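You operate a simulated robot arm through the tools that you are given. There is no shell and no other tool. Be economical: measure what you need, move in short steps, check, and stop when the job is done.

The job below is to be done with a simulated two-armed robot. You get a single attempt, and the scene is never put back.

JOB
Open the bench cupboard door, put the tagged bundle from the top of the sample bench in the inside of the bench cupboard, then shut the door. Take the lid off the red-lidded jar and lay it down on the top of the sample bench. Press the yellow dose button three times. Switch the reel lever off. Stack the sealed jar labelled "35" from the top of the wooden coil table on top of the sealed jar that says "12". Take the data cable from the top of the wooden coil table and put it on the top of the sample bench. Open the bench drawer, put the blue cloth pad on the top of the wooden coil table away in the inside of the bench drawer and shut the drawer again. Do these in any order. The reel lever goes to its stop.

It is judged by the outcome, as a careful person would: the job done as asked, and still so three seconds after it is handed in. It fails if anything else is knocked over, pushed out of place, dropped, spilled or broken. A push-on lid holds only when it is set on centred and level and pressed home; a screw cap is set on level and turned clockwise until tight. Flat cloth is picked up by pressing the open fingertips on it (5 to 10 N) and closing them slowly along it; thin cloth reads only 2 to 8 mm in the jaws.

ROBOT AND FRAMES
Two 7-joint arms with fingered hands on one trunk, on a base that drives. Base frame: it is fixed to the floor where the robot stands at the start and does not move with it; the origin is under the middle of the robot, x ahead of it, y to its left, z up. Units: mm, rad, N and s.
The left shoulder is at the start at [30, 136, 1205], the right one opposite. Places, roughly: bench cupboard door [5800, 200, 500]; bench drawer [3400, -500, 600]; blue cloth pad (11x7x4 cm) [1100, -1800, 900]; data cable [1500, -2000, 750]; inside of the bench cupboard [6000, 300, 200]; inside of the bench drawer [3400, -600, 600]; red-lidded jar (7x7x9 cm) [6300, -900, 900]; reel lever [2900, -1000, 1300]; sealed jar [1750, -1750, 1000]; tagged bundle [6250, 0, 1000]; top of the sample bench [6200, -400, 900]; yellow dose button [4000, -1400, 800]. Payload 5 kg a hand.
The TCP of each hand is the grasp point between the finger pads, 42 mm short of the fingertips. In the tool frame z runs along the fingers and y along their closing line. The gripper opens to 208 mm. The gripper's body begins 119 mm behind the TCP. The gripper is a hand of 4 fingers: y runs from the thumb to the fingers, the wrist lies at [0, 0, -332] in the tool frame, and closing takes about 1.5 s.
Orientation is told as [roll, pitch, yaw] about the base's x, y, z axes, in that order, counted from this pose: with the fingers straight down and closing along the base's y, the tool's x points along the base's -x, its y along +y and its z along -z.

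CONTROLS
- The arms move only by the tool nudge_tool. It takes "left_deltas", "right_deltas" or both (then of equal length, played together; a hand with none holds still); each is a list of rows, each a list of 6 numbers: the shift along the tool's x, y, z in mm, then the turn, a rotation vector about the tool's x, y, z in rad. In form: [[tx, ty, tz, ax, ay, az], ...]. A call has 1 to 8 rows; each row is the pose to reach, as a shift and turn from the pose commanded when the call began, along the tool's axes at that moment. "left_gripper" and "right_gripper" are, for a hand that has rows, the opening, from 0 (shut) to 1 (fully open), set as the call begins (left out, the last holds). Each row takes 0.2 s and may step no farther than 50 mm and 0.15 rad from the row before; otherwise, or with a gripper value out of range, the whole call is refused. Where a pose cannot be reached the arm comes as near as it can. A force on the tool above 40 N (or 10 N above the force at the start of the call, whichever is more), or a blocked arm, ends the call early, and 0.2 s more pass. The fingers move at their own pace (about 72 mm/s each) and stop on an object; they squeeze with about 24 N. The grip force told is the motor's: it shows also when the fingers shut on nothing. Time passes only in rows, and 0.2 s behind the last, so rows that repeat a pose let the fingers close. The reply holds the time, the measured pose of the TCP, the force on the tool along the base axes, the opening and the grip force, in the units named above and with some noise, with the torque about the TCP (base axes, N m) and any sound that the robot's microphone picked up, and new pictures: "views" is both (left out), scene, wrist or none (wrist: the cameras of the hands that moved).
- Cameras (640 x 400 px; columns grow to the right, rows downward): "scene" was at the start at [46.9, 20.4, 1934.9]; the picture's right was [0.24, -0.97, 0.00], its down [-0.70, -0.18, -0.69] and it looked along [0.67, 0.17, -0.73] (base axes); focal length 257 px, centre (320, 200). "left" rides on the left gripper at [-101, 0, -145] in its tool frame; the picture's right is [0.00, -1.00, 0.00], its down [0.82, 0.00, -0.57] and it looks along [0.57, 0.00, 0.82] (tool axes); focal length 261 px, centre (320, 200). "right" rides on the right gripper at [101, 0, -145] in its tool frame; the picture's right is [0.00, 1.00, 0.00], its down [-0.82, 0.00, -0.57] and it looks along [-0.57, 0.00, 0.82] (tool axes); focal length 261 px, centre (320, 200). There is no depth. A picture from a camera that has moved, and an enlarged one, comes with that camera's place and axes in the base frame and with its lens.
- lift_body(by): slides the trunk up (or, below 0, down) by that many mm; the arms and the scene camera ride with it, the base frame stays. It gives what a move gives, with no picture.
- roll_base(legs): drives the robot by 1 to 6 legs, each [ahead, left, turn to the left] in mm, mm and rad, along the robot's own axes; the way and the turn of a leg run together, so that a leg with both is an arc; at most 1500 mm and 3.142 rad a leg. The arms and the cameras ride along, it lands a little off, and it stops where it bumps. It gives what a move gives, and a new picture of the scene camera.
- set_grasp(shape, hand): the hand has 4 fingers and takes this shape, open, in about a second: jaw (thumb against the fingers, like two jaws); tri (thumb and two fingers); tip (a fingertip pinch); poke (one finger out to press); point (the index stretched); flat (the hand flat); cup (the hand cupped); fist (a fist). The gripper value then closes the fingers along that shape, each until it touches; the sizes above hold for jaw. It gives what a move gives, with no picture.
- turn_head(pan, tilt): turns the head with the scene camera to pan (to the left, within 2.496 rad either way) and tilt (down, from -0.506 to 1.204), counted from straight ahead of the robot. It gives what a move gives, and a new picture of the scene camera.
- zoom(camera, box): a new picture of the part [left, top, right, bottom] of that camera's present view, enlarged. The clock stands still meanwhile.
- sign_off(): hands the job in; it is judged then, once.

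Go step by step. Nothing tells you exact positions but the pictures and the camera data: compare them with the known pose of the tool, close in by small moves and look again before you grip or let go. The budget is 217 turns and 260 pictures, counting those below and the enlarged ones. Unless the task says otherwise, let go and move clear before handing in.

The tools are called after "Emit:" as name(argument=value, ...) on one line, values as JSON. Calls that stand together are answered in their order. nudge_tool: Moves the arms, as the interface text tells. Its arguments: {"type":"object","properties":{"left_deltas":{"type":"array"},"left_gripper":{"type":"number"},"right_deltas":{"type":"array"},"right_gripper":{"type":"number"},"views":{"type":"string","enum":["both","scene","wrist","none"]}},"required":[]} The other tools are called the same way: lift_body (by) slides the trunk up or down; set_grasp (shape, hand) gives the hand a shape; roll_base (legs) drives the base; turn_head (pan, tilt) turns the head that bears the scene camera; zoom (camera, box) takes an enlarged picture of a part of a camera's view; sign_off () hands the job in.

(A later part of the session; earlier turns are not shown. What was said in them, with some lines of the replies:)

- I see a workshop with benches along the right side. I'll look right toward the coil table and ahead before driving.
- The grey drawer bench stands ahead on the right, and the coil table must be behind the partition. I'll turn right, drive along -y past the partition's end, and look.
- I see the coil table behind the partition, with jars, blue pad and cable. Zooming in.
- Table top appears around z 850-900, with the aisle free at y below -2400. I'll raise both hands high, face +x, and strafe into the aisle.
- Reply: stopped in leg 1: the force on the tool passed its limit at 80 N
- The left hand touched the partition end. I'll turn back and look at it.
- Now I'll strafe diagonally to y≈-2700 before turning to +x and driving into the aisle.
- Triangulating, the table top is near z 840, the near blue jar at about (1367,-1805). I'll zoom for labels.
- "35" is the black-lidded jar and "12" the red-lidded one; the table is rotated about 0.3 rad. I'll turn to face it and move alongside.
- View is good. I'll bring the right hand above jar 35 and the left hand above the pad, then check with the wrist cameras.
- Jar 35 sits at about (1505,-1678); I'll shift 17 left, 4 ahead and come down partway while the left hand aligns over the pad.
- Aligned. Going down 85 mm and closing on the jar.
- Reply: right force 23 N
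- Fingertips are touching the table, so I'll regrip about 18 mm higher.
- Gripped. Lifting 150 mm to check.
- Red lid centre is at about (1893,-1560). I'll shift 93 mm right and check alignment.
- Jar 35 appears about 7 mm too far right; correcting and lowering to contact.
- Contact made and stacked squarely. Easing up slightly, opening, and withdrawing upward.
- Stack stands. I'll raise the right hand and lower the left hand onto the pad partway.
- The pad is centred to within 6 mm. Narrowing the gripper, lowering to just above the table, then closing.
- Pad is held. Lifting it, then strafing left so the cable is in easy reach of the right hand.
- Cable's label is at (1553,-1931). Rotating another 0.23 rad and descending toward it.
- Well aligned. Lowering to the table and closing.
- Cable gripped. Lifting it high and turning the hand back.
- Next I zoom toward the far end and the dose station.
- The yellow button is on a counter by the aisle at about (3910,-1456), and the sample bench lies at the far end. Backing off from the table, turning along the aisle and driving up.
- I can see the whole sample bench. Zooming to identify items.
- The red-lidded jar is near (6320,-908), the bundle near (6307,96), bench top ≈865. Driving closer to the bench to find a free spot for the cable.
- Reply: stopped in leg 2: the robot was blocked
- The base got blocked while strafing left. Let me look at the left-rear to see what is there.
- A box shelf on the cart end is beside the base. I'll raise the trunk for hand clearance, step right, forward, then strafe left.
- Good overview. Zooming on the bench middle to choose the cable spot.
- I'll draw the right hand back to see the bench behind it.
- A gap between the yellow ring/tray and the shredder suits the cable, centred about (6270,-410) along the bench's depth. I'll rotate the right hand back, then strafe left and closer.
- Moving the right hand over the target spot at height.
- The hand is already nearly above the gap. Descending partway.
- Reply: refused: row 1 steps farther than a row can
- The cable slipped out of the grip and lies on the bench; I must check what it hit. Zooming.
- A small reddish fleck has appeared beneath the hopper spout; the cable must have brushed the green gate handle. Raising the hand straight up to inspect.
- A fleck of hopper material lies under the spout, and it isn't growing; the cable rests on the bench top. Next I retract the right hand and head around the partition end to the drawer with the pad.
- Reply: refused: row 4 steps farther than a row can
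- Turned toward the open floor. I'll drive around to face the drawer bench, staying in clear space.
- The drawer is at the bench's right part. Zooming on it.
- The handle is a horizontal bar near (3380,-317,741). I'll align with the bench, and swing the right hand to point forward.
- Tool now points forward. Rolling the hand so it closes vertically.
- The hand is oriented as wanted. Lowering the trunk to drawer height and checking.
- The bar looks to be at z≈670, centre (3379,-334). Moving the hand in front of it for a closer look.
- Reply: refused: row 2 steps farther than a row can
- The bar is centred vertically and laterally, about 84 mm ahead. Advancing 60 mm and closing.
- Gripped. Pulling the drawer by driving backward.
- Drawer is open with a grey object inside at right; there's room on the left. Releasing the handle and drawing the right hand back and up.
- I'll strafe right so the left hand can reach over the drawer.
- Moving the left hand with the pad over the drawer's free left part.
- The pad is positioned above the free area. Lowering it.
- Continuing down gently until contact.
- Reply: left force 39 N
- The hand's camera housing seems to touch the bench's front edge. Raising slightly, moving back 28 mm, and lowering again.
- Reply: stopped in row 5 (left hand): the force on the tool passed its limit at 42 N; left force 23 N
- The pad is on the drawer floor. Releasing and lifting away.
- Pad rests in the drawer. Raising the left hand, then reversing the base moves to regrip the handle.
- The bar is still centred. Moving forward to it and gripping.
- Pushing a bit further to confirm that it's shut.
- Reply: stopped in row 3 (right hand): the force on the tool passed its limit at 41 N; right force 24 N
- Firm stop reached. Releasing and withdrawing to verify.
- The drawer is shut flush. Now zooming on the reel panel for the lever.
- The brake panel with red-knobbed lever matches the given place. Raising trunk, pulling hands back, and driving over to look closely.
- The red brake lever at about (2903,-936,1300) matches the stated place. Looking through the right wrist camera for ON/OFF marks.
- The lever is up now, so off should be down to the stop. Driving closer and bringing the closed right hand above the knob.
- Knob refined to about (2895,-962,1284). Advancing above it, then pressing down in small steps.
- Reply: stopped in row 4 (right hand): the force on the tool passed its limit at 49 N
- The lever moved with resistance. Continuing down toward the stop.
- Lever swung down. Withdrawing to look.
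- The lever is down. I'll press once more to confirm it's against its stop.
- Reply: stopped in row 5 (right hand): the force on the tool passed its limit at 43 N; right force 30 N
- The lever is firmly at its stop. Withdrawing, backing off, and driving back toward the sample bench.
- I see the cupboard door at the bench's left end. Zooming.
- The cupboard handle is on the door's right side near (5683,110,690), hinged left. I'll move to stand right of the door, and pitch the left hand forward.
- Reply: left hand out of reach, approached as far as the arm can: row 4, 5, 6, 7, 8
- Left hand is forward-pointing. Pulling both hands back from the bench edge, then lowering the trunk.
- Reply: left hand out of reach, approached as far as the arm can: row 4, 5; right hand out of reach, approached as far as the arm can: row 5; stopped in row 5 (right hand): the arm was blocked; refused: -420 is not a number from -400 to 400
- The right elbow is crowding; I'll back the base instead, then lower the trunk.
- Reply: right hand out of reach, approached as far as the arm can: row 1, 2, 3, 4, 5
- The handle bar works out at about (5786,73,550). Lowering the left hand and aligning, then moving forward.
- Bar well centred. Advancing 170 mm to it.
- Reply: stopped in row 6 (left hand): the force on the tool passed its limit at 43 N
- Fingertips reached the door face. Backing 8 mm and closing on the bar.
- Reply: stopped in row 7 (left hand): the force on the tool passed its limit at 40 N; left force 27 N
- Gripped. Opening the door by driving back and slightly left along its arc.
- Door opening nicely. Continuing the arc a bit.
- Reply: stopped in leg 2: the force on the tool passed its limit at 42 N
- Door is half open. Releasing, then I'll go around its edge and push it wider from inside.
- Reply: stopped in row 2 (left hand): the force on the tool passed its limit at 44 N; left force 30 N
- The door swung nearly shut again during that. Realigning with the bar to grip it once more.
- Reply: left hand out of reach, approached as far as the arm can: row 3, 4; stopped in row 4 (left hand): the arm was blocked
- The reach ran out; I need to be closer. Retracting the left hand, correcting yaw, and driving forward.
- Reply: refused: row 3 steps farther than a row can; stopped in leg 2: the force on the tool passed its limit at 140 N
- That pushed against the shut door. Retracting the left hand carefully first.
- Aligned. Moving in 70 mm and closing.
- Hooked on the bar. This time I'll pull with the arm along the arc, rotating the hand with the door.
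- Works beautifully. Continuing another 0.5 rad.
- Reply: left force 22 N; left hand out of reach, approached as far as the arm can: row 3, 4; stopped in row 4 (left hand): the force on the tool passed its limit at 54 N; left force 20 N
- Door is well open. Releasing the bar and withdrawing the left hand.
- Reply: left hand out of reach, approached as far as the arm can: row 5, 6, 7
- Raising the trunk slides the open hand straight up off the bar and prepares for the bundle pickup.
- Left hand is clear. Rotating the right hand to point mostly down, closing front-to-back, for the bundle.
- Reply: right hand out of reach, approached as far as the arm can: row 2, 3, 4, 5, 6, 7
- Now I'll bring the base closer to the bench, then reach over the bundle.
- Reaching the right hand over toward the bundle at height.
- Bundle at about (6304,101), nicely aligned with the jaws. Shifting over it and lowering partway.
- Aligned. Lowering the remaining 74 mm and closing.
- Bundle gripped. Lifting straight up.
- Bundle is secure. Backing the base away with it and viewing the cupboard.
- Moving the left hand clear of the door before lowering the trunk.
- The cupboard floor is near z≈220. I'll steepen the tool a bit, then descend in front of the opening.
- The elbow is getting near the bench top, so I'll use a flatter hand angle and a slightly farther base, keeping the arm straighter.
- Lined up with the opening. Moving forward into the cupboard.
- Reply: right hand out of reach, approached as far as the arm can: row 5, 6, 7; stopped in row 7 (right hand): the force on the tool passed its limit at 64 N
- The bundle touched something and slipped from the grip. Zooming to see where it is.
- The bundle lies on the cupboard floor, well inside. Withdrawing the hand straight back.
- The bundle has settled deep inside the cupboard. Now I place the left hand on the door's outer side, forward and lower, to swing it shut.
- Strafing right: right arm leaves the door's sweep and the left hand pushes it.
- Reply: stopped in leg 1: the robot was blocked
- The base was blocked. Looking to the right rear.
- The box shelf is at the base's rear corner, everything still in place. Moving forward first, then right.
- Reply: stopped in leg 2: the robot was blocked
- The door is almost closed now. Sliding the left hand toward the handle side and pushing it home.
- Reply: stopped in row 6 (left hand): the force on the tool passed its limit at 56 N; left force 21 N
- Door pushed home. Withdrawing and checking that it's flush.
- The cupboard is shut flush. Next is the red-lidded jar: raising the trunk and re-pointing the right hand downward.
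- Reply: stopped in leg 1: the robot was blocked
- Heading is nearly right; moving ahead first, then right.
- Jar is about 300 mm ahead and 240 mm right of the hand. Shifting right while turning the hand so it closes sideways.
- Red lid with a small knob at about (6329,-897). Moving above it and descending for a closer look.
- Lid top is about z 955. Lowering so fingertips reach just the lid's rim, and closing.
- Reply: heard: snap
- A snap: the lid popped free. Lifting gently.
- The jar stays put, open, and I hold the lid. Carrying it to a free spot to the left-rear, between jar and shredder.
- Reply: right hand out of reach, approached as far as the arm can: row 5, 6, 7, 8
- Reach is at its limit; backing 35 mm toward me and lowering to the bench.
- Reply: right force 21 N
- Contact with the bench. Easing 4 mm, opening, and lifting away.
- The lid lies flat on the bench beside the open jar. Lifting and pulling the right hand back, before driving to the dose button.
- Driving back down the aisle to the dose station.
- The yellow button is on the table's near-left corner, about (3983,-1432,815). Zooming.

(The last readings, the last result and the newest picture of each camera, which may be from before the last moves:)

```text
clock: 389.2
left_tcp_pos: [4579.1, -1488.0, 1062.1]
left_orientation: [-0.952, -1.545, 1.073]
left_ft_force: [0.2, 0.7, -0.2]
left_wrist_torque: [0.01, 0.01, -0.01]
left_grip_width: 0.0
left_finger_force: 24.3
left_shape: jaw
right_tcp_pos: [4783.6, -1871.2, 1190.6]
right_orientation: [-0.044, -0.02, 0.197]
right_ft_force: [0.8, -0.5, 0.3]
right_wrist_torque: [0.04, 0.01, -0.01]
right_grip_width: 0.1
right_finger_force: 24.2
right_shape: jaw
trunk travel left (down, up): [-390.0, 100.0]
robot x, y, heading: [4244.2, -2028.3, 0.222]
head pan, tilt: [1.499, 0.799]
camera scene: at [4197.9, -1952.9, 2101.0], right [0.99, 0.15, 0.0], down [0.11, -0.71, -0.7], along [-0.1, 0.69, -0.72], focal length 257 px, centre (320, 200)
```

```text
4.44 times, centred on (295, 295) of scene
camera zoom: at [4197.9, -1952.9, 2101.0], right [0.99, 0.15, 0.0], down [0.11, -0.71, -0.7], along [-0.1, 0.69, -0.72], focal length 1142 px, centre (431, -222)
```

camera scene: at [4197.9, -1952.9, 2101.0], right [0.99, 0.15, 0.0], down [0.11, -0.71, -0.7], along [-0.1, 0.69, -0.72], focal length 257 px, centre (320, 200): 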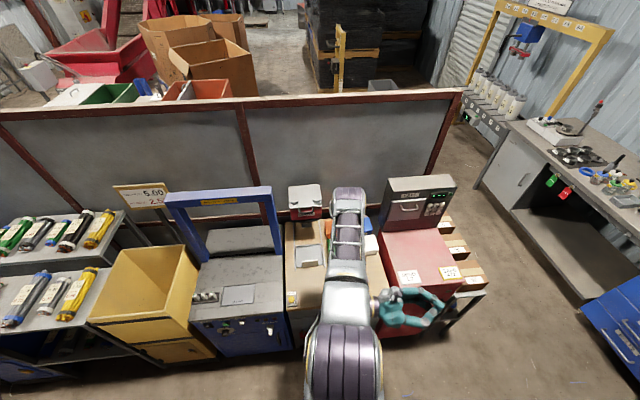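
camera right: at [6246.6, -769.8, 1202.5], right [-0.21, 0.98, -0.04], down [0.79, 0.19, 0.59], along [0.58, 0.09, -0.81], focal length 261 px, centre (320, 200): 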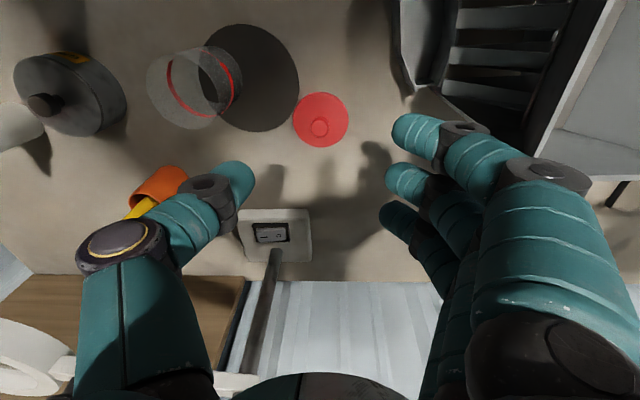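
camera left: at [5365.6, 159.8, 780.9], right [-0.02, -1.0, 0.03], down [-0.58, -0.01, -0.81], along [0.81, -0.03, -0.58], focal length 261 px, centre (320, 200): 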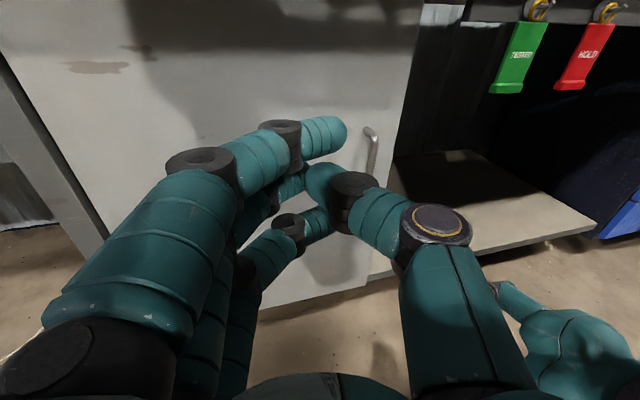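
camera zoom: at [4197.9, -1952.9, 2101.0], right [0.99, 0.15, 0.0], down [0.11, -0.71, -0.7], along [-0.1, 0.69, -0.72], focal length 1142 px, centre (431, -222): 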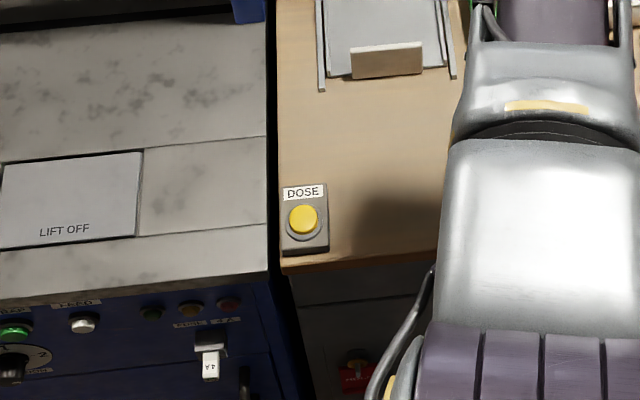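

Turning to face the counter and setting the right hand to a poking finger.

Emit:
roll_base(legs=[[0, 0, 1.65]])

Emit:
set_grasp(hand="right", shape="poke")

```text
clock: 393.6
left_tcp_pos: [3678.4, -1725.8, 1060.9]
left_orientation: [-0.962, -1.543, 2.724]
left_ft_force: [-0.3, 0.8, -1.3]
left_wrist_torque: [0.01, 0.01, 0.01]
left_grip_width: 0.0
left_finger_force: 24.2
left_shape: jaw
right_tcp_pos: [4047.7, -1496.3, 1191.4]
right_orientation: [-0.045, -0.02, 1.839]
right_ft_force: [0.7, -0.4, 0.5]
right_wrist_torque: [-0.03, -0.04, 0.03]
right_grip_width: 0.1
right_finger_force: 23.8
right_shape: jaw
trunk travel left (down, up): [-390.0, 100.0]
robot x, y, heading: [4238.0, -2026.8, 1.863]
head pan, tilt: [1.499, 0.799]
camera scene: at [4167.7, -2072.8, 2101.0], right [-0.22, 0.98, 0.0], down [0.7, 0.15, -0.7], along [-0.68, -0.15, -0.72], focal length 257 px, centre (320, 200)
```

scene: 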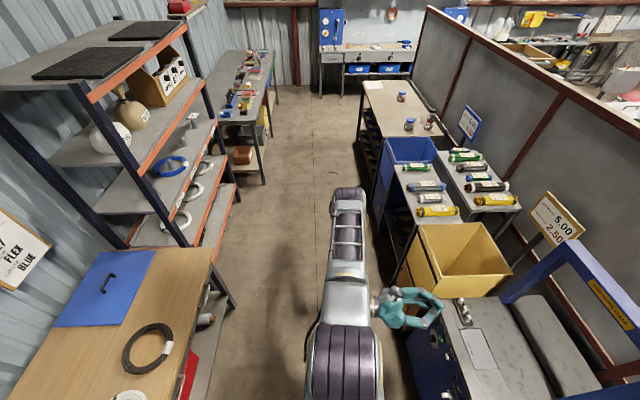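

```text
clock: 394.5
left_tcp_pos: [3677.0, -1726.7, 1060.7]
left_orientation: [-0.955, -1.545, 2.716]
left_ft_force: [0.7, 0.3, 0.6]
left_wrist_torque: [0.02, 0.0, 0.0]
left_grip_width: 0.2
left_finger_force: 24.0
left_shape: jaw
right_tcp_pos: [4047.4, -1495.9, 1190.7]
right_orientation: [-0.045, -0.021, 1.839]
right_ft_force: [0.0, 0.5, -0.5]
right_wrist_torque: [-0.01, 0.01, 0.03]
right_grip_width: 0.0
right_finger_force: 0.1
right_shape: poke
trunk travel left (down, up): [-390.0, 100.0]
robot x, y, heading: [4240.0, -2031.0, 1.866]
head pan, tilt: [1.499, 0.799]
```

Emit:
nudge_tool(right_deltas=[[-25, 20, 0, 0, 0, 0], [-50, 40, 20, 0, 0, 0], [-70, 43, 60, 0, 0, 0], [-70, 43, 110, 0, 0, 0], [-70, 43, 160, 0, 0, 0], [-70, 43, 200, 0, 0, 0]], views="wrist")

Emit:
turn_head(pan=0.1, tilt=1.0)

```text
clock: 395.9
left_tcp_pos: [3677.3, -1726.2, 1060.4]
left_orientation: [-0.947, -1.545, 2.71]
left_ft_force: [-0.6, -0.1, -0.1]
left_wrist_torque: [-0.01, 0.0, -0.04]
left_grip_width: 0.0
left_finger_force: 23.6
left_shape: jaw
right_tcp_pos: [3994.7, -1431.7, 989.3]
right_orientation: [-0.042, -0.022, 1.839]
right_ft_force: [-2.3, 1.1, 1.1]
right_wrist_torque: [-0.15, -0.1, 0.01]
right_grip_width: 0.0
right_finger_force: 0.1
right_shape: poke
trunk travel left (down, up): [-390.0, 100.0]
robot x, y, heading: [4239.9, -2031.6, 1.863]
head pan, tilt: [1.499, 0.799]
camera right: at [4015.0, -1534.1, 1130.9], right [-0.97, -0.26, -0.04], down [-0.23, 0.77, 0.59], along [-0.12, 0.58, -0.81], focal length 261 px, centre (320, 200)
```

right: 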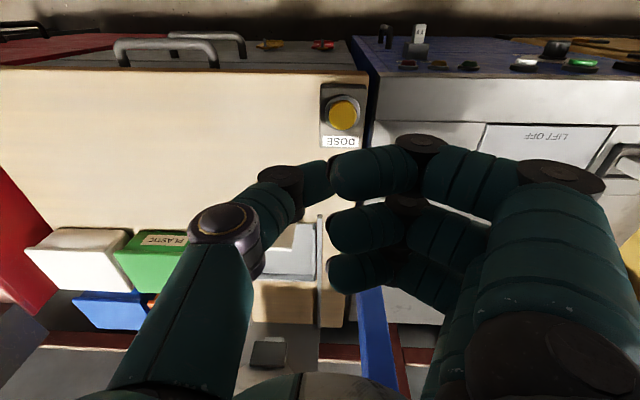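

```text
clock: 397.5
left_tcp_pos: [3678.7, -1727.3, 1060.7]
left_orientation: [-0.956, -1.545, 2.717]
left_ft_force: [-0.6, 0.9, -0.3]
left_wrist_torque: [0.0, 0.0, -0.01]
left_grip_width: 0.1
left_finger_force: 24.0
left_shape: jaw
right_tcp_pos: [3994.7, -1433.2, 989.2]
right_orientation: [-0.045, -0.021, 1.838]
right_ft_force: [-0.8, 0.8, 0.6]
right_wrist_torque: [0.01, -0.02, 0.0]
right_grip_width: 0.0
right_finger_force: 0.0
right_shape: poke
trunk travel left (down, up): [-390.0, 100.0]
robot x, y, heading: [4236.7, -2029.8, 1.861]
head pan, tilt: [0.099, 1.0]
camera scene: at [4220.2, -1990.7, 2085.9], right [0.93, 0.38, 0.0], down [0.32, -0.78, -0.54], along [-0.2, 0.5, -0.84], focal length 257 px, centre (320, 200)
```

scene: 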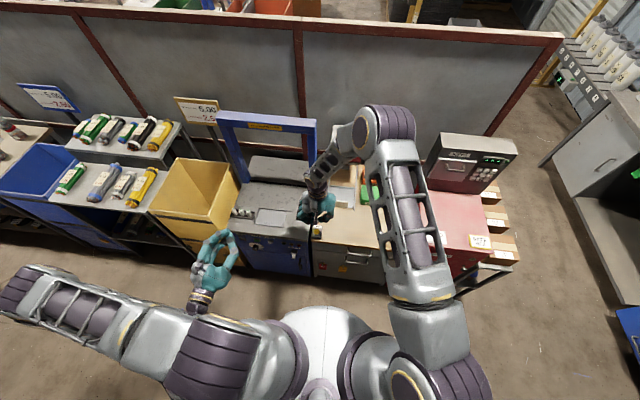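

The gripper value had kept the fingers curled; opening so the poke finger extends.

Emit:
nudge_tool(right_deltas=[[0, 0, 0, 0, 0, 0], [0, 0, 0, 0, 0, 0], [0, 0, 0, 0, 0, 0], [0, 0, 0, 0, 0, 0], [0, 0, 0, 0, 0, 0], [0, 0, 0, 0, 0, 0]], right_gripper=1.0, views="wrist")

```text
clock: 398.9
left_tcp_pos: [3678.3, -1727.6, 1061.0]
left_orientation: [-0.955, -1.545, 2.714]
left_ft_force: [-0.2, 0.1, 0.0]
left_wrist_torque: [0.0, 0.01, 0.0]
left_grip_width: 0.1
left_finger_force: 24.3
left_shape: jaw
right_tcp_pos: [3995.0, -1432.3, 990.2]
right_orientation: [-0.043, -0.022, 1.838]
right_ft_force: [-0.4, -0.6, 0.3]
right_wrist_torque: [0.03, 0.02, -0.02]
right_grip_width: 0.0
right_finger_force: 0.1
right_shape: poke
trunk travel left (down, up): [-390.0, 100.0]
robot x, y, heading: [4239.0, -2027.3, 1.858]
head pan, tilt: [0.099, 1.0]
camera right: at [4015.5, -1535.3, 1131.2], right [-0.97, -0.26, -0.04], down [-0.23, 0.77, 0.59], along [-0.12, 0.58, -0.81], focal length 261 px, centre (320, 200)
```

right: 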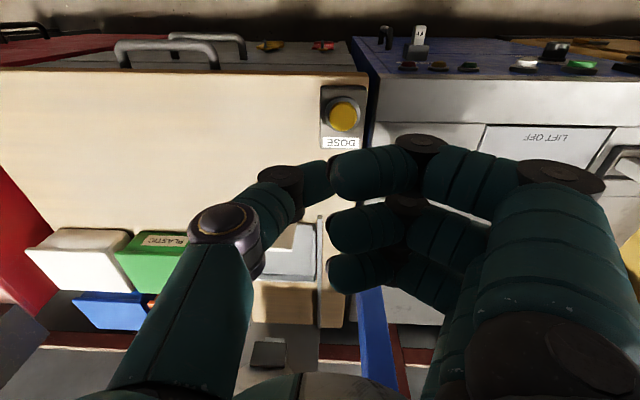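

The fingers still look bunched; trying the pointing shape.

Emit:
set_grasp(hand="right", shape="point")

Emit:
zoom(camera="right", box=[0, 0, 640, 400])

```text
clock: 399.8
left_tcp_pos: [3677.5, -1726.2, 1060.4]
left_orientation: [-0.954, -1.545, 2.713]
left_ft_force: [0.2, 0.2, -0.4]
left_wrist_torque: [0.04, 0.01, -0.01]
left_grip_width: 0.0
left_finger_force: 23.7
left_shape: jaw
right_tcp_pos: [3994.4, -1432.8, 990.3]
right_orientation: [-0.045, -0.021, 1.838]
right_ft_force: [-0.1, 0.4, 0.5]
right_wrist_torque: [-0.03, 0.0, 0.02]
right_grip_width: 201.7
right_finger_force: 0.1
right_shape: point
trunk travel left (down, up): [-390.0, 100.0]
robot x, y, heading: [4240.2, -2028.0, 1.858]
head pan, tilt: [0.099, 1.0]
```

```text
1.00 times, centred on (320, 200) of right (not enlarged: the box is as wide or as high as the picture)
camera zoom: at [4015.5, -1535.3, 1131.2], right [-0.97, -0.26, -0.04], down [-0.23, 0.77, 0.59], along [-0.12, 0.58, -0.81], focal length 261 px, centre (320, 200)
```

zoom: 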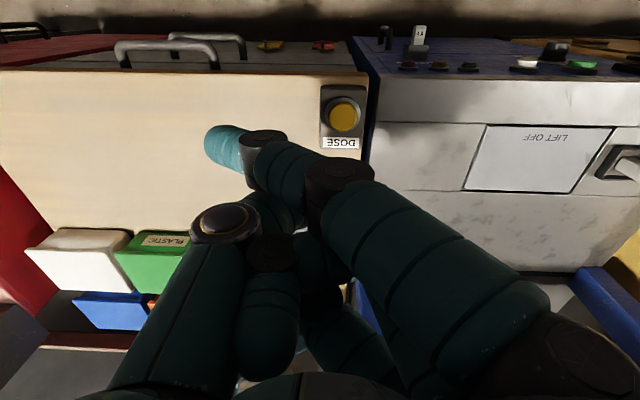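

The index is now stretched. I'll bring its tip over the button: shift left about 112 mm and lower some.

Emit:
nudge_tool(right_deltas=[[0, 40, 15, 0, 0, 0], [0, 80, 30, 0, 0, 0], [0, 113, 45, 0, 0, 0], [0, 113, 55, 0, 0, 0]], views="wrist")

Emit:
zoom(camera="scene", box=[270, 180, 370, 280])

```text
clock: 400.8
left_tcp_pos: [3678.5, -1727.5, 1060.9]
left_orientation: [-0.934, -1.545, 2.696]
left_ft_force: [-0.2, 0.2, 1.0]
left_wrist_torque: [-0.03, -0.02, 0.03]
left_grip_width: 0.1
left_finger_force: 24.1
left_shape: jaw
right_tcp_pos: [3887.5, -1463.6, 930.6]
right_orientation: [-0.043, -0.021, 1.836]
right_ft_force: [0.5, 1.0, 0.6]
right_wrist_torque: [-0.06, 0.08, 0.0]
right_grip_width: 201.7
right_finger_force: 0.1
right_shape: point
trunk travel left (down, up): [-390.0, 100.0]
robot x, y, heading: [4237.9, -2025.9, 1.866]
head pan, tilt: [0.099, 1.0]
camera right: at [3909.3, -1565.1, 1071.4], right [-0.97, -0.26, -0.04], down [-0.23, 0.77, 0.59], along [-0.12, 0.58, -0.81], focal length 261 px, centre (320, 200)
```

right: 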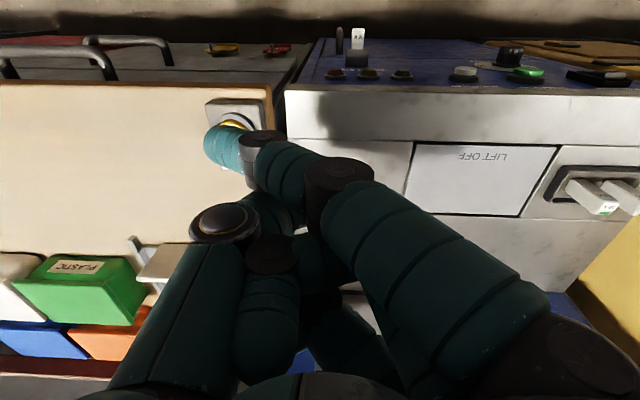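

```text
4.00 times, centred on (320, 230) of scene
camera zoom: at [4221.5, -1989.9, 2085.9], right [0.93, 0.38, 0.0], down [0.32, -0.78, -0.54], along [-0.21, 0.5, -0.84], focal length 1027 px, centre (320, 80)
```

zoom: 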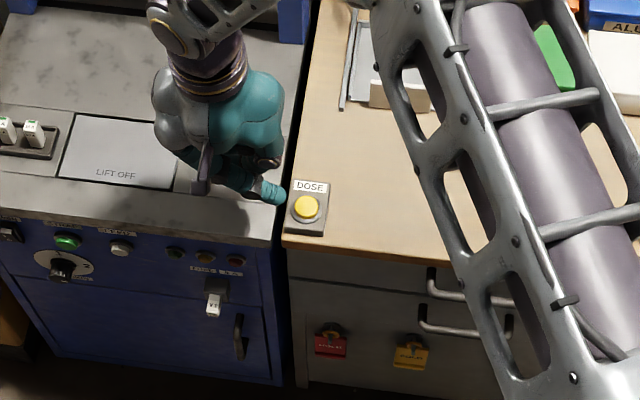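

Pointing sticks out sideways, so instead I'll use the jaw shape with the lone thumb as the pressing finger, thumb ahead and other fingers off the table edge.

Emit:
nudge_tool(right_deltas=[[20, -25, -35, 0, 0, 0], [40, -50, -70, 0, 0, 0], [60, -75, -100, 0, 0, 0], [80, -105, -100, 0, 0, 0]], views="none")

Emit:
set_grasp(hand="right", shape="jaw")

Emit:
nudge_tool(right_deltas=[[0, 0, 0, 0, 0, -0.15], [0, 0, 0, 0, 0, -0.3], [0, 0, 0, 0, 0, -0.45], [0, 0, 0, 0, 0, -0.6], [0, 0, 0, 0, 0, -0.75], [0, 0, 0, 0, 0, -0.9], [0, 0, 0, 0, 0, -1.05], [0, 0, 0, 0, 0, -1.2]], right_gripper=0.6, views="none")

Emit:
nudge_tool(right_deltas=[[0, 0, 0, 0, 0, -0.13], [0, 0, 0, 0, 0, -0.26], [0, 0, 0, 0, 0, -0.36]], views="wrist")

```text
clock: 401.8
left_tcp_pos: [3677.3, -1726.6, 1061.3]
left_orientation: [-0.951, -1.544, 2.713]
left_ft_force: [-0.1, -0.4, 0.0]
left_wrist_torque: [-0.05, 0.01, 0.04]
left_grip_width: 0.1
left_finger_force: 24.2
left_shape: jaw
right_tcp_pos: [4005.6, -1513.2, 1035.1]
right_orientation: [-0.043, -0.022, 1.836]
right_ft_force: [0.4, -0.2, 0.3]
right_wrist_torque: [0.04, -0.03, 0.04]
right_grip_width: 202.0
right_finger_force: 0.1
right_shape: point
trunk travel left (down, up): [-390.0, 100.0]
robot x, y, heading: [4239.3, -2028.9, 1.859]
head pan, tilt: [0.099, 1.0]
```

```text
clock: 402.7
left_tcp_pos: [3678.8, -1727.1, 1061.2]
left_orientation: [-0.95, -1.544, 2.71]
left_ft_force: [1.4, 0.1, -0.4]
left_wrist_torque: [-0.02, 0.01, 0.05]
left_grip_width: 0.1
left_finger_force: 24.0
left_shape: jaw
right_tcp_pos: [4006.1, -1512.5, 1034.8]
right_orientation: [-0.044, -0.022, 1.838]
right_ft_force: [-0.1, -0.7, -0.5]
right_wrist_torque: [0.02, 0.03, 0.03]
right_grip_width: 207.9
right_finger_force: 0.3
right_shape: jaw
trunk travel left (down, up): [-390.0, 100.0]
robot x, y, heading: [4242.3, -2028.3, 1.863]
head pan, tilt: [0.099, 1.0]
```

```text
clock: 404.5
left_tcp_pos: [3677.9, -1726.4, 1061.9]
left_orientation: [-0.95, -1.543, 2.712]
left_ft_force: [0.0, -0.3, -0.8]
left_wrist_torque: [-0.02, -0.02, -0.04]
left_grip_width: 0.0
left_finger_force: 24.3
left_shape: jaw
right_tcp_pos: [4007.6, -1513.6, 1033.7]
right_orientation: [-0.034, 0.031, 3.04]
right_ft_force: [0.4, 0.7, -0.2]
right_wrist_torque: [-0.02, 0.01, 0.0]
right_grip_width: 125.2
right_finger_force: 0.1
right_shape: jaw
trunk travel left (down, up): [-390.0, 100.0]
robot x, y, heading: [4237.1, -2029.0, 1.864]
head pan, tilt: [0.099, 1.0]
```

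```text
clock: 405.3
left_tcp_pos: [3677.4, -1726.5, 1061.2]
left_orientation: [-0.952, -1.546, 2.713]
left_ft_force: [0.4, 0.3, -0.7]
left_wrist_torque: [-0.04, 0.01, 0.0]
left_grip_width: 0.0
left_finger_force: 23.8
left_shape: jaw
right_tcp_pos: [4007.7, -1513.9, 1033.4]
right_orientation: [-0.019, 0.042, -2.886]
right_ft_force: [-0.9, 0.5, 0.6]
right_wrist_torque: [0.0, -0.02, 0.02]
right_grip_width: 125.1
right_finger_force: 0.1
right_shape: jaw
trunk travel left (down, up): [-390.0, 100.0]
robot x, y, heading: [4238.0, -2027.2, 1.864]
head pan, tilt: [0.099, 1.0]
camera right: at [4098.6, -1494.2, 1182.0], right [0.25, -0.97, -0.02], down [-0.81, -0.22, 0.53], along [-0.52, -0.12, -0.84], focal length 261 px, centre (320, 200)
```

right: 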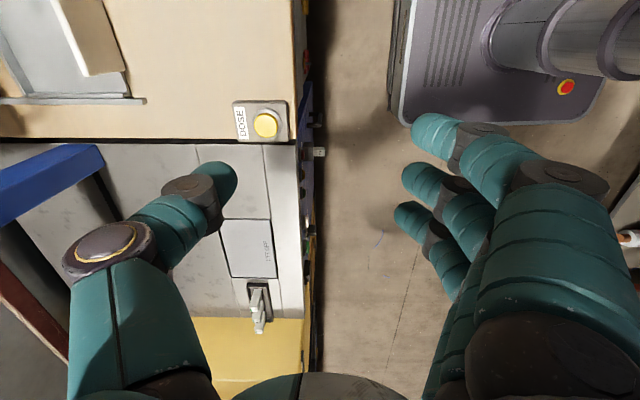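

Button at (3975,-1438). Aligning the thumb tip over it and lowering to just above.

Emit:
nudge_tool(right_deltas=[[-21, -11, 30, 0, 0, 0], [-21, -11, 75, 0, 0, 0], [-21, -11, 115, 0, 0, 0], [-21, -11, 145, 0, 0, 0], [-21, -11, 145, 0, 0, 0]], views="wrist")

Emit:
zoom(camera="scene", box=[270, 180, 370, 280])

```text
clock: 406.5
left_tcp_pos: [3678.1, -1727.5, 1061.2]
left_orientation: [-0.963, -1.545, 2.724]
left_ft_force: [0.3, -0.2, 0.8]
left_wrist_torque: [-0.03, 0.0, 0.02]
left_grip_width: 0.1
left_finger_force: 24.0
left_shape: jaw
right_tcp_pos: [3987.3, -1505.4, 886.5]
right_orientation: [-0.022, 0.044, -2.886]
right_ft_force: [0.4, 0.3, 0.0]
right_wrist_torque: [0.03, 0.01, -0.01]
right_grip_width: 125.8
right_finger_force: 0.0
right_shape: jaw
trunk travel left (down, up): [-390.0, 100.0]
robot x, y, heading: [4241.4, -2027.3, 1.862]
head pan, tilt: [0.099, 1.0]
camera right: at [4079.7, -1487.3, 1035.4], right [0.25, -0.97, -0.02], down [-0.82, -0.22, 0.54], along [-0.52, -0.11, -0.84], focal length 261 px, centre (320, 200)
```

right: 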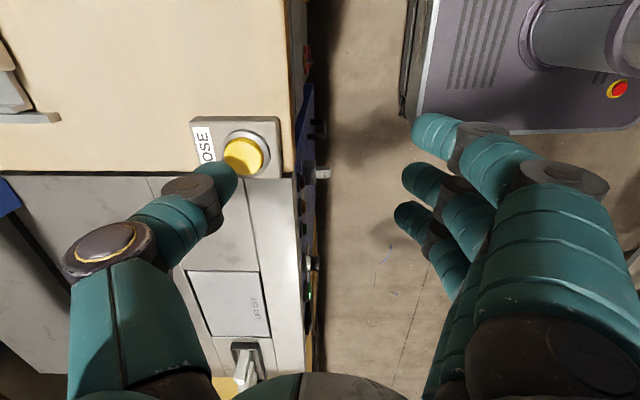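

```text
4.00 times, centred on (320, 230) of scene
camera zoom: at [4220.8, -1991.3, 2086.0], right [0.93, 0.38, 0.0], down [0.32, -0.78, -0.54], along [-0.2, 0.5, -0.84], focal length 1027 px, centre (320, 80)
```

zoom: 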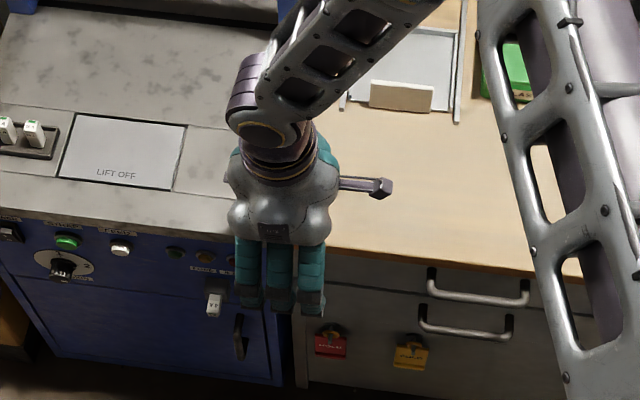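

Thumb tip aligned over the button. Pressing: first press down slowly.

Emit:
nudge_tool(right_deltas=[[0, 0, 10, 0, 0, 0], [0, 0, 16, 0, 0, 0], [0, 0, 20, 0, 0, 0], [0, 0, 24, 0, 0, 0], [0, 0, 28, 0, 0, 0]], views="none")

```text
clock: 407.7
left_tcp_pos: [3678.0, -1729.1, 1061.7]
left_orientation: [-0.986, -1.546, 2.747]
left_ft_force: [-0.7, -0.9, 0.4]
left_wrist_torque: [0.03, 0.02, -0.02]
left_grip_width: 0.0
left_finger_force: 23.8
left_shape: jaw
right_tcp_pos: [3987.1, -1502.5, 860.8]
right_orientation: [-0.024, 0.041, -2.886]
right_ft_force: [-0.6, -1.9, 26.1]
right_wrist_torque: [1.95, 0.53, 0.05]
right_grip_width: 123.1
right_finger_force: 0.0
right_shape: jaw
trunk travel left (down, up): [-390.0, 100.0]
robot x, y, heading: [4243.1, -2027.7, 1.862]
head pan, tilt: [0.099, 1.0]
heard: click
```

Click heard: one press. Releasing fully.

Emit:
nudge_tool(right_deltas=[[0, 0, -10, 0, 0, 0], [0, 0, -25, 0, 0, 0], [0, 0, -25, 0, 0, 0]], views="wrist")

Emit:
nudge_tool(right_deltas=[[0, 0, 8, 0, 0, 0], [0, 0, 14, 0, 0, 0], [0, 0, 18, 0, 0, 0], [0, 0, 22, 0, 0, 0], [0, 0, 26, 0, 0, 0]], views="none")

```text
clock: 408.5
left_tcp_pos: [3678.2, -1726.3, 1061.6]
left_orientation: [-0.95, -1.545, 2.708]
left_ft_force: [-0.2, 0.6, -1.0]
left_wrist_torque: [-0.01, 0.01, -0.03]
left_grip_width: 0.1
left_finger_force: 24.1
left_shape: jaw
right_tcp_pos: [3989.6, -1504.5, 884.5]
right_orientation: [-0.021, 0.044, -2.887]
right_ft_force: [0.2, 0.7, -0.7]
right_wrist_torque: [-0.02, -0.01, 0.02]
right_grip_width: 124.8
right_finger_force: 0.0
right_shape: jaw
trunk travel left (down, up): [-390.0, 100.0]
robot x, y, heading: [4240.1, -2028.5, 1.863]
head pan, tilt: [0.099, 1.0]
camera right: at [4081.8, -1484.6, 1032.4], right [0.25, -0.97, -0.02], down [-0.82, -0.22, 0.53], along [-0.52, -0.12, -0.85], focal length 261 px, centre (320, 200)
```

right: 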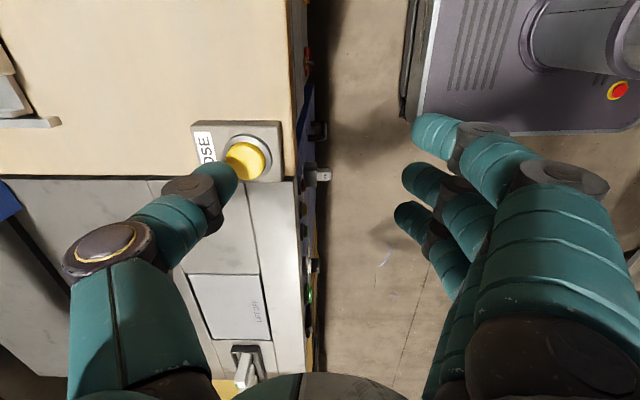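

```text
clock: 409.7
left_tcp_pos: [3678.3, -1728.2, 1062.4]
left_orientation: [-0.986, -1.546, 2.749]
left_ft_force: [0.7, -1.3, -0.2]
left_wrist_torque: [-0.04, -0.01, 0.0]
left_grip_width: 0.2
left_finger_force: 24.1
left_shape: jaw
right_tcp_pos: [3989.0, -1504.7, 861.1]
right_orientation: [-0.022, 0.044, -2.886]
right_ft_force: [3.1, -0.3, 29.6]
right_wrist_torque: [2.16, 0.42, -0.19]
right_grip_width: 123.8
right_finger_force: 0.1
right_shape: jaw
trunk travel left (down, up): [-390.0, 100.0]
robot x, y, heading: [4242.6, -2029.2, 1.86]
head pan, tilt: [0.099, 1.0]
heard: click
```

Second click heard. Releasing fully, then pressing a third time.

Emit:
nudge_tool(right_deltas=[[0, 0, -10, 0, 0, 0], [0, 0, -25, 0, 0, 0], [0, 0, -25, 0, 0, 0]], views="none")

Emit:
nudge_tool(right_deltas=[[0, 0, 8, 0, 0, 0], [0, 0, 14, 0, 0, 0], [0, 0, 18, 0, 0, 0], [0, 0, 22, 0, 0, 0], [0, 0, 26, 0, 0, 0]], views="none")

```text
clock: 410.5
left_tcp_pos: [3677.1, -1727.8, 1059.1]
left_orientation: [-0.946, -1.543, 2.709]
left_ft_force: [-0.1, -0.2, 0.9]
left_wrist_torque: [0.01, 0.01, -0.01]
left_grip_width: 0.2
left_finger_force: 24.1
left_shape: jaw
right_tcp_pos: [3990.6, -1504.2, 883.5]
right_orientation: [-0.02, 0.044, -2.885]
right_ft_force: [0.9, -0.4, -0.9]
right_wrist_torque: [-0.04, -0.04, -0.02]
right_grip_width: 125.1
right_finger_force: 0.1
right_shape: jaw
trunk travel left (down, up): [-390.0, 100.0]
robot x, y, heading: [4236.7, -2027.4, 1.862]
head pan, tilt: [0.099, 1.0]
```

```text
clock: 411.7
left_tcp_pos: [3679.1, -1728.7, 1061.1]
left_orientation: [-0.992, -1.546, 2.754]
left_ft_force: [0.0, 0.0, -0.1]
left_wrist_torque: [0.0, -0.02, -0.01]
left_grip_width: 0.0
left_finger_force: 24.3
left_shape: jaw
right_tcp_pos: [3989.1, -1502.2, 859.8]
right_orientation: [-0.025, 0.042, -2.886]
right_ft_force: [0.2, -1.8, 30.6]
right_wrist_torque: [2.34, 0.56, 0.01]
right_grip_width: 123.3
right_finger_force: 0.0
right_shape: jaw
trunk travel left (down, up): [-390.0, 100.0]
robot x, y, heading: [4242.7, -2023.3, 1.86]
head pan, tilt: [0.099, 1.0]
heard: click
```

Third click heard. Lifting the hand clear.

Emit:
nudge_tool(right_deltas=[[0, 0, -20, 0, 0, 0], [0, 0, -65, 0, 0, 0], [0, 0, -110, 0, 0, 0], [0, 0, -155, 0, 0, 0], [0, 0, -200, 0, 0, 0]], views="wrist")

Emit:
turn_head(pan=1.4, tilt=0.5)

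Emit:
zoom(camera="scene", box=[330, 60, 480, 180])

```text
clock: 412.9
left_tcp_pos: [3678.0, -1727.8, 1060.5]
left_orientation: [-0.967, -1.544, 2.727]
left_ft_force: [-0.4, 0.2, -0.9]
left_wrist_torque: [0.0, 0.0, 0.01]
left_grip_width: 0.0
left_finger_force: 24.1
left_shape: jaw
right_tcp_pos: [3980.7, -1510.8, 1059.9]
right_orientation: [-0.022, 0.045, -2.886]
right_ft_force: [0.8, -0.8, 0.1]
right_wrist_torque: [0.14, 0.08, 0.01]
right_grip_width: 125.0
right_finger_force: 0.0
right_shape: jaw
trunk travel left (down, up): [-390.0, 100.0]
robot x, y, heading: [4239.7, -2030.4, 1.86]
head pan, tilt: [0.099, 1.0]
camera right: at [4073.8, -1491.1, 1208.4], right [0.25, -0.97, -0.02], down [-0.82, -0.22, 0.53], along [-0.52, -0.12, -0.84], focal length 261 px, centre (320, 200)
```

right: 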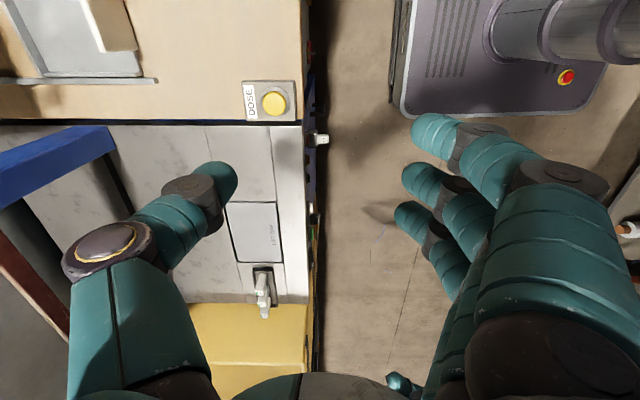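

```text
clock: 414.3
left_tcp_pos: [3676.5, -1727.2, 1060.2]
left_orientation: [-0.953, -1.544, 2.716]
left_ft_force: [0.0, 0.5, 0.6]
left_wrist_torque: [0.01, -0.04, 0.03]
left_grip_width: 0.1
left_finger_force: 24.0
left_shape: jaw
right_tcp_pos: [3980.9, -1509.4, 1060.5]
right_orientation: [-0.022, 0.044, -2.886]
right_ft_force: [-0.1, 0.1, -0.1]
right_wrist_torque: [0.03, 0.0, 0.01]
right_grip_width: 125.1
right_finger_force: 0.1
right_shape: jaw
trunk travel left (down, up): [-390.0, 100.0]
robot x, y, heading: [4240.0, -2030.4, 1.858]
head pan, tilt: [1.4, 0.499]
camera scene: at [4156.4, -2065.8, 2126.9], right [-0.12, 0.99, 0.0], down [0.48, 0.06, -0.88], along [-0.87, -0.1, -0.48], focal length 257 px, centre (320, 200)
```

scene: 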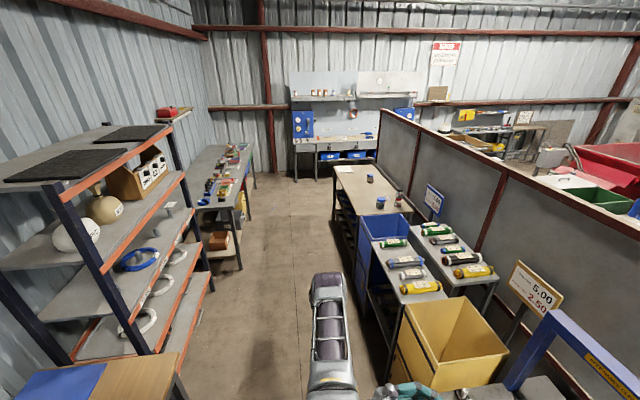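

```text
3.33 times, centred on (405, 120) of scene
camera zoom: at [4156.4, -2065.8, 2126.9], right [-0.12, 0.99, 0.0], down [0.48, 0.06, -0.88], along [-0.87, -0.1, -0.48], focal length 856 px, centre (37, 467)
```

zoom: 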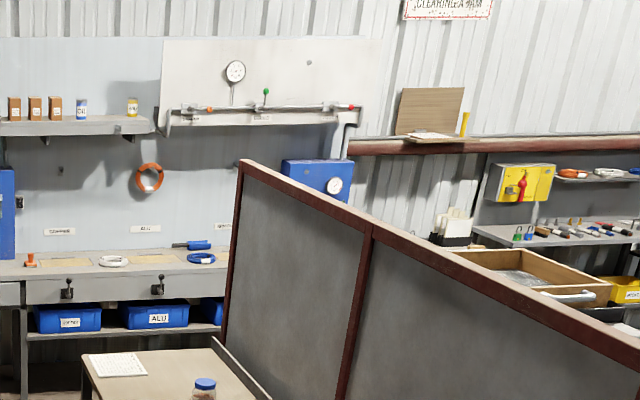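

The stack is standing, the button has been pressed three times, and both hands are empty and clear. Handing the job in.

Emit:
sign_off()

```text
The job is handed in.
```

I did every task on the list and handed the job in, but a little hopper material may have been spilled along the way.

- **Bundle and cupboard:** The tagged bundle is inside, on the cupboard floor, and the door is shut. It slipped out of the grip as I put it in and rolled toward the back.
- **Red-lidded jar:** The lid is off and lies flat on the sample bench. The jar is still standing.
- **Dose button:** I pressed it three times and heard a click each time.
- **Reel lever:** I pushed the red-knobbed lever on the "BRAKE" panel down to its stop. I saw no on/off marking, so "down is off" is my reading.
- **Jars:** "35" stands on top of "12".
- **Data cable:** It is on top of the sample bench. It slipped from the grip and dropped the last short distance.
- **Cloth pad and drawer:** The pad is in the bench drawer, and the drawer is shut.

**Possible spill:** After the cable slipped, I noticed a small reddish fleck under the hopper spout on the sample bench. I think the cable brushed the hopper's green handle, but I can't rule out that the fleck was there before. It did not grow when I looked again, and I left it there.

**Bumps:** The left hand hit the end of the partition once. The base touched the box shelf a few times, but the boxes looked in place afterwards. I also pushed hard against the cupboard door once while it was shut.
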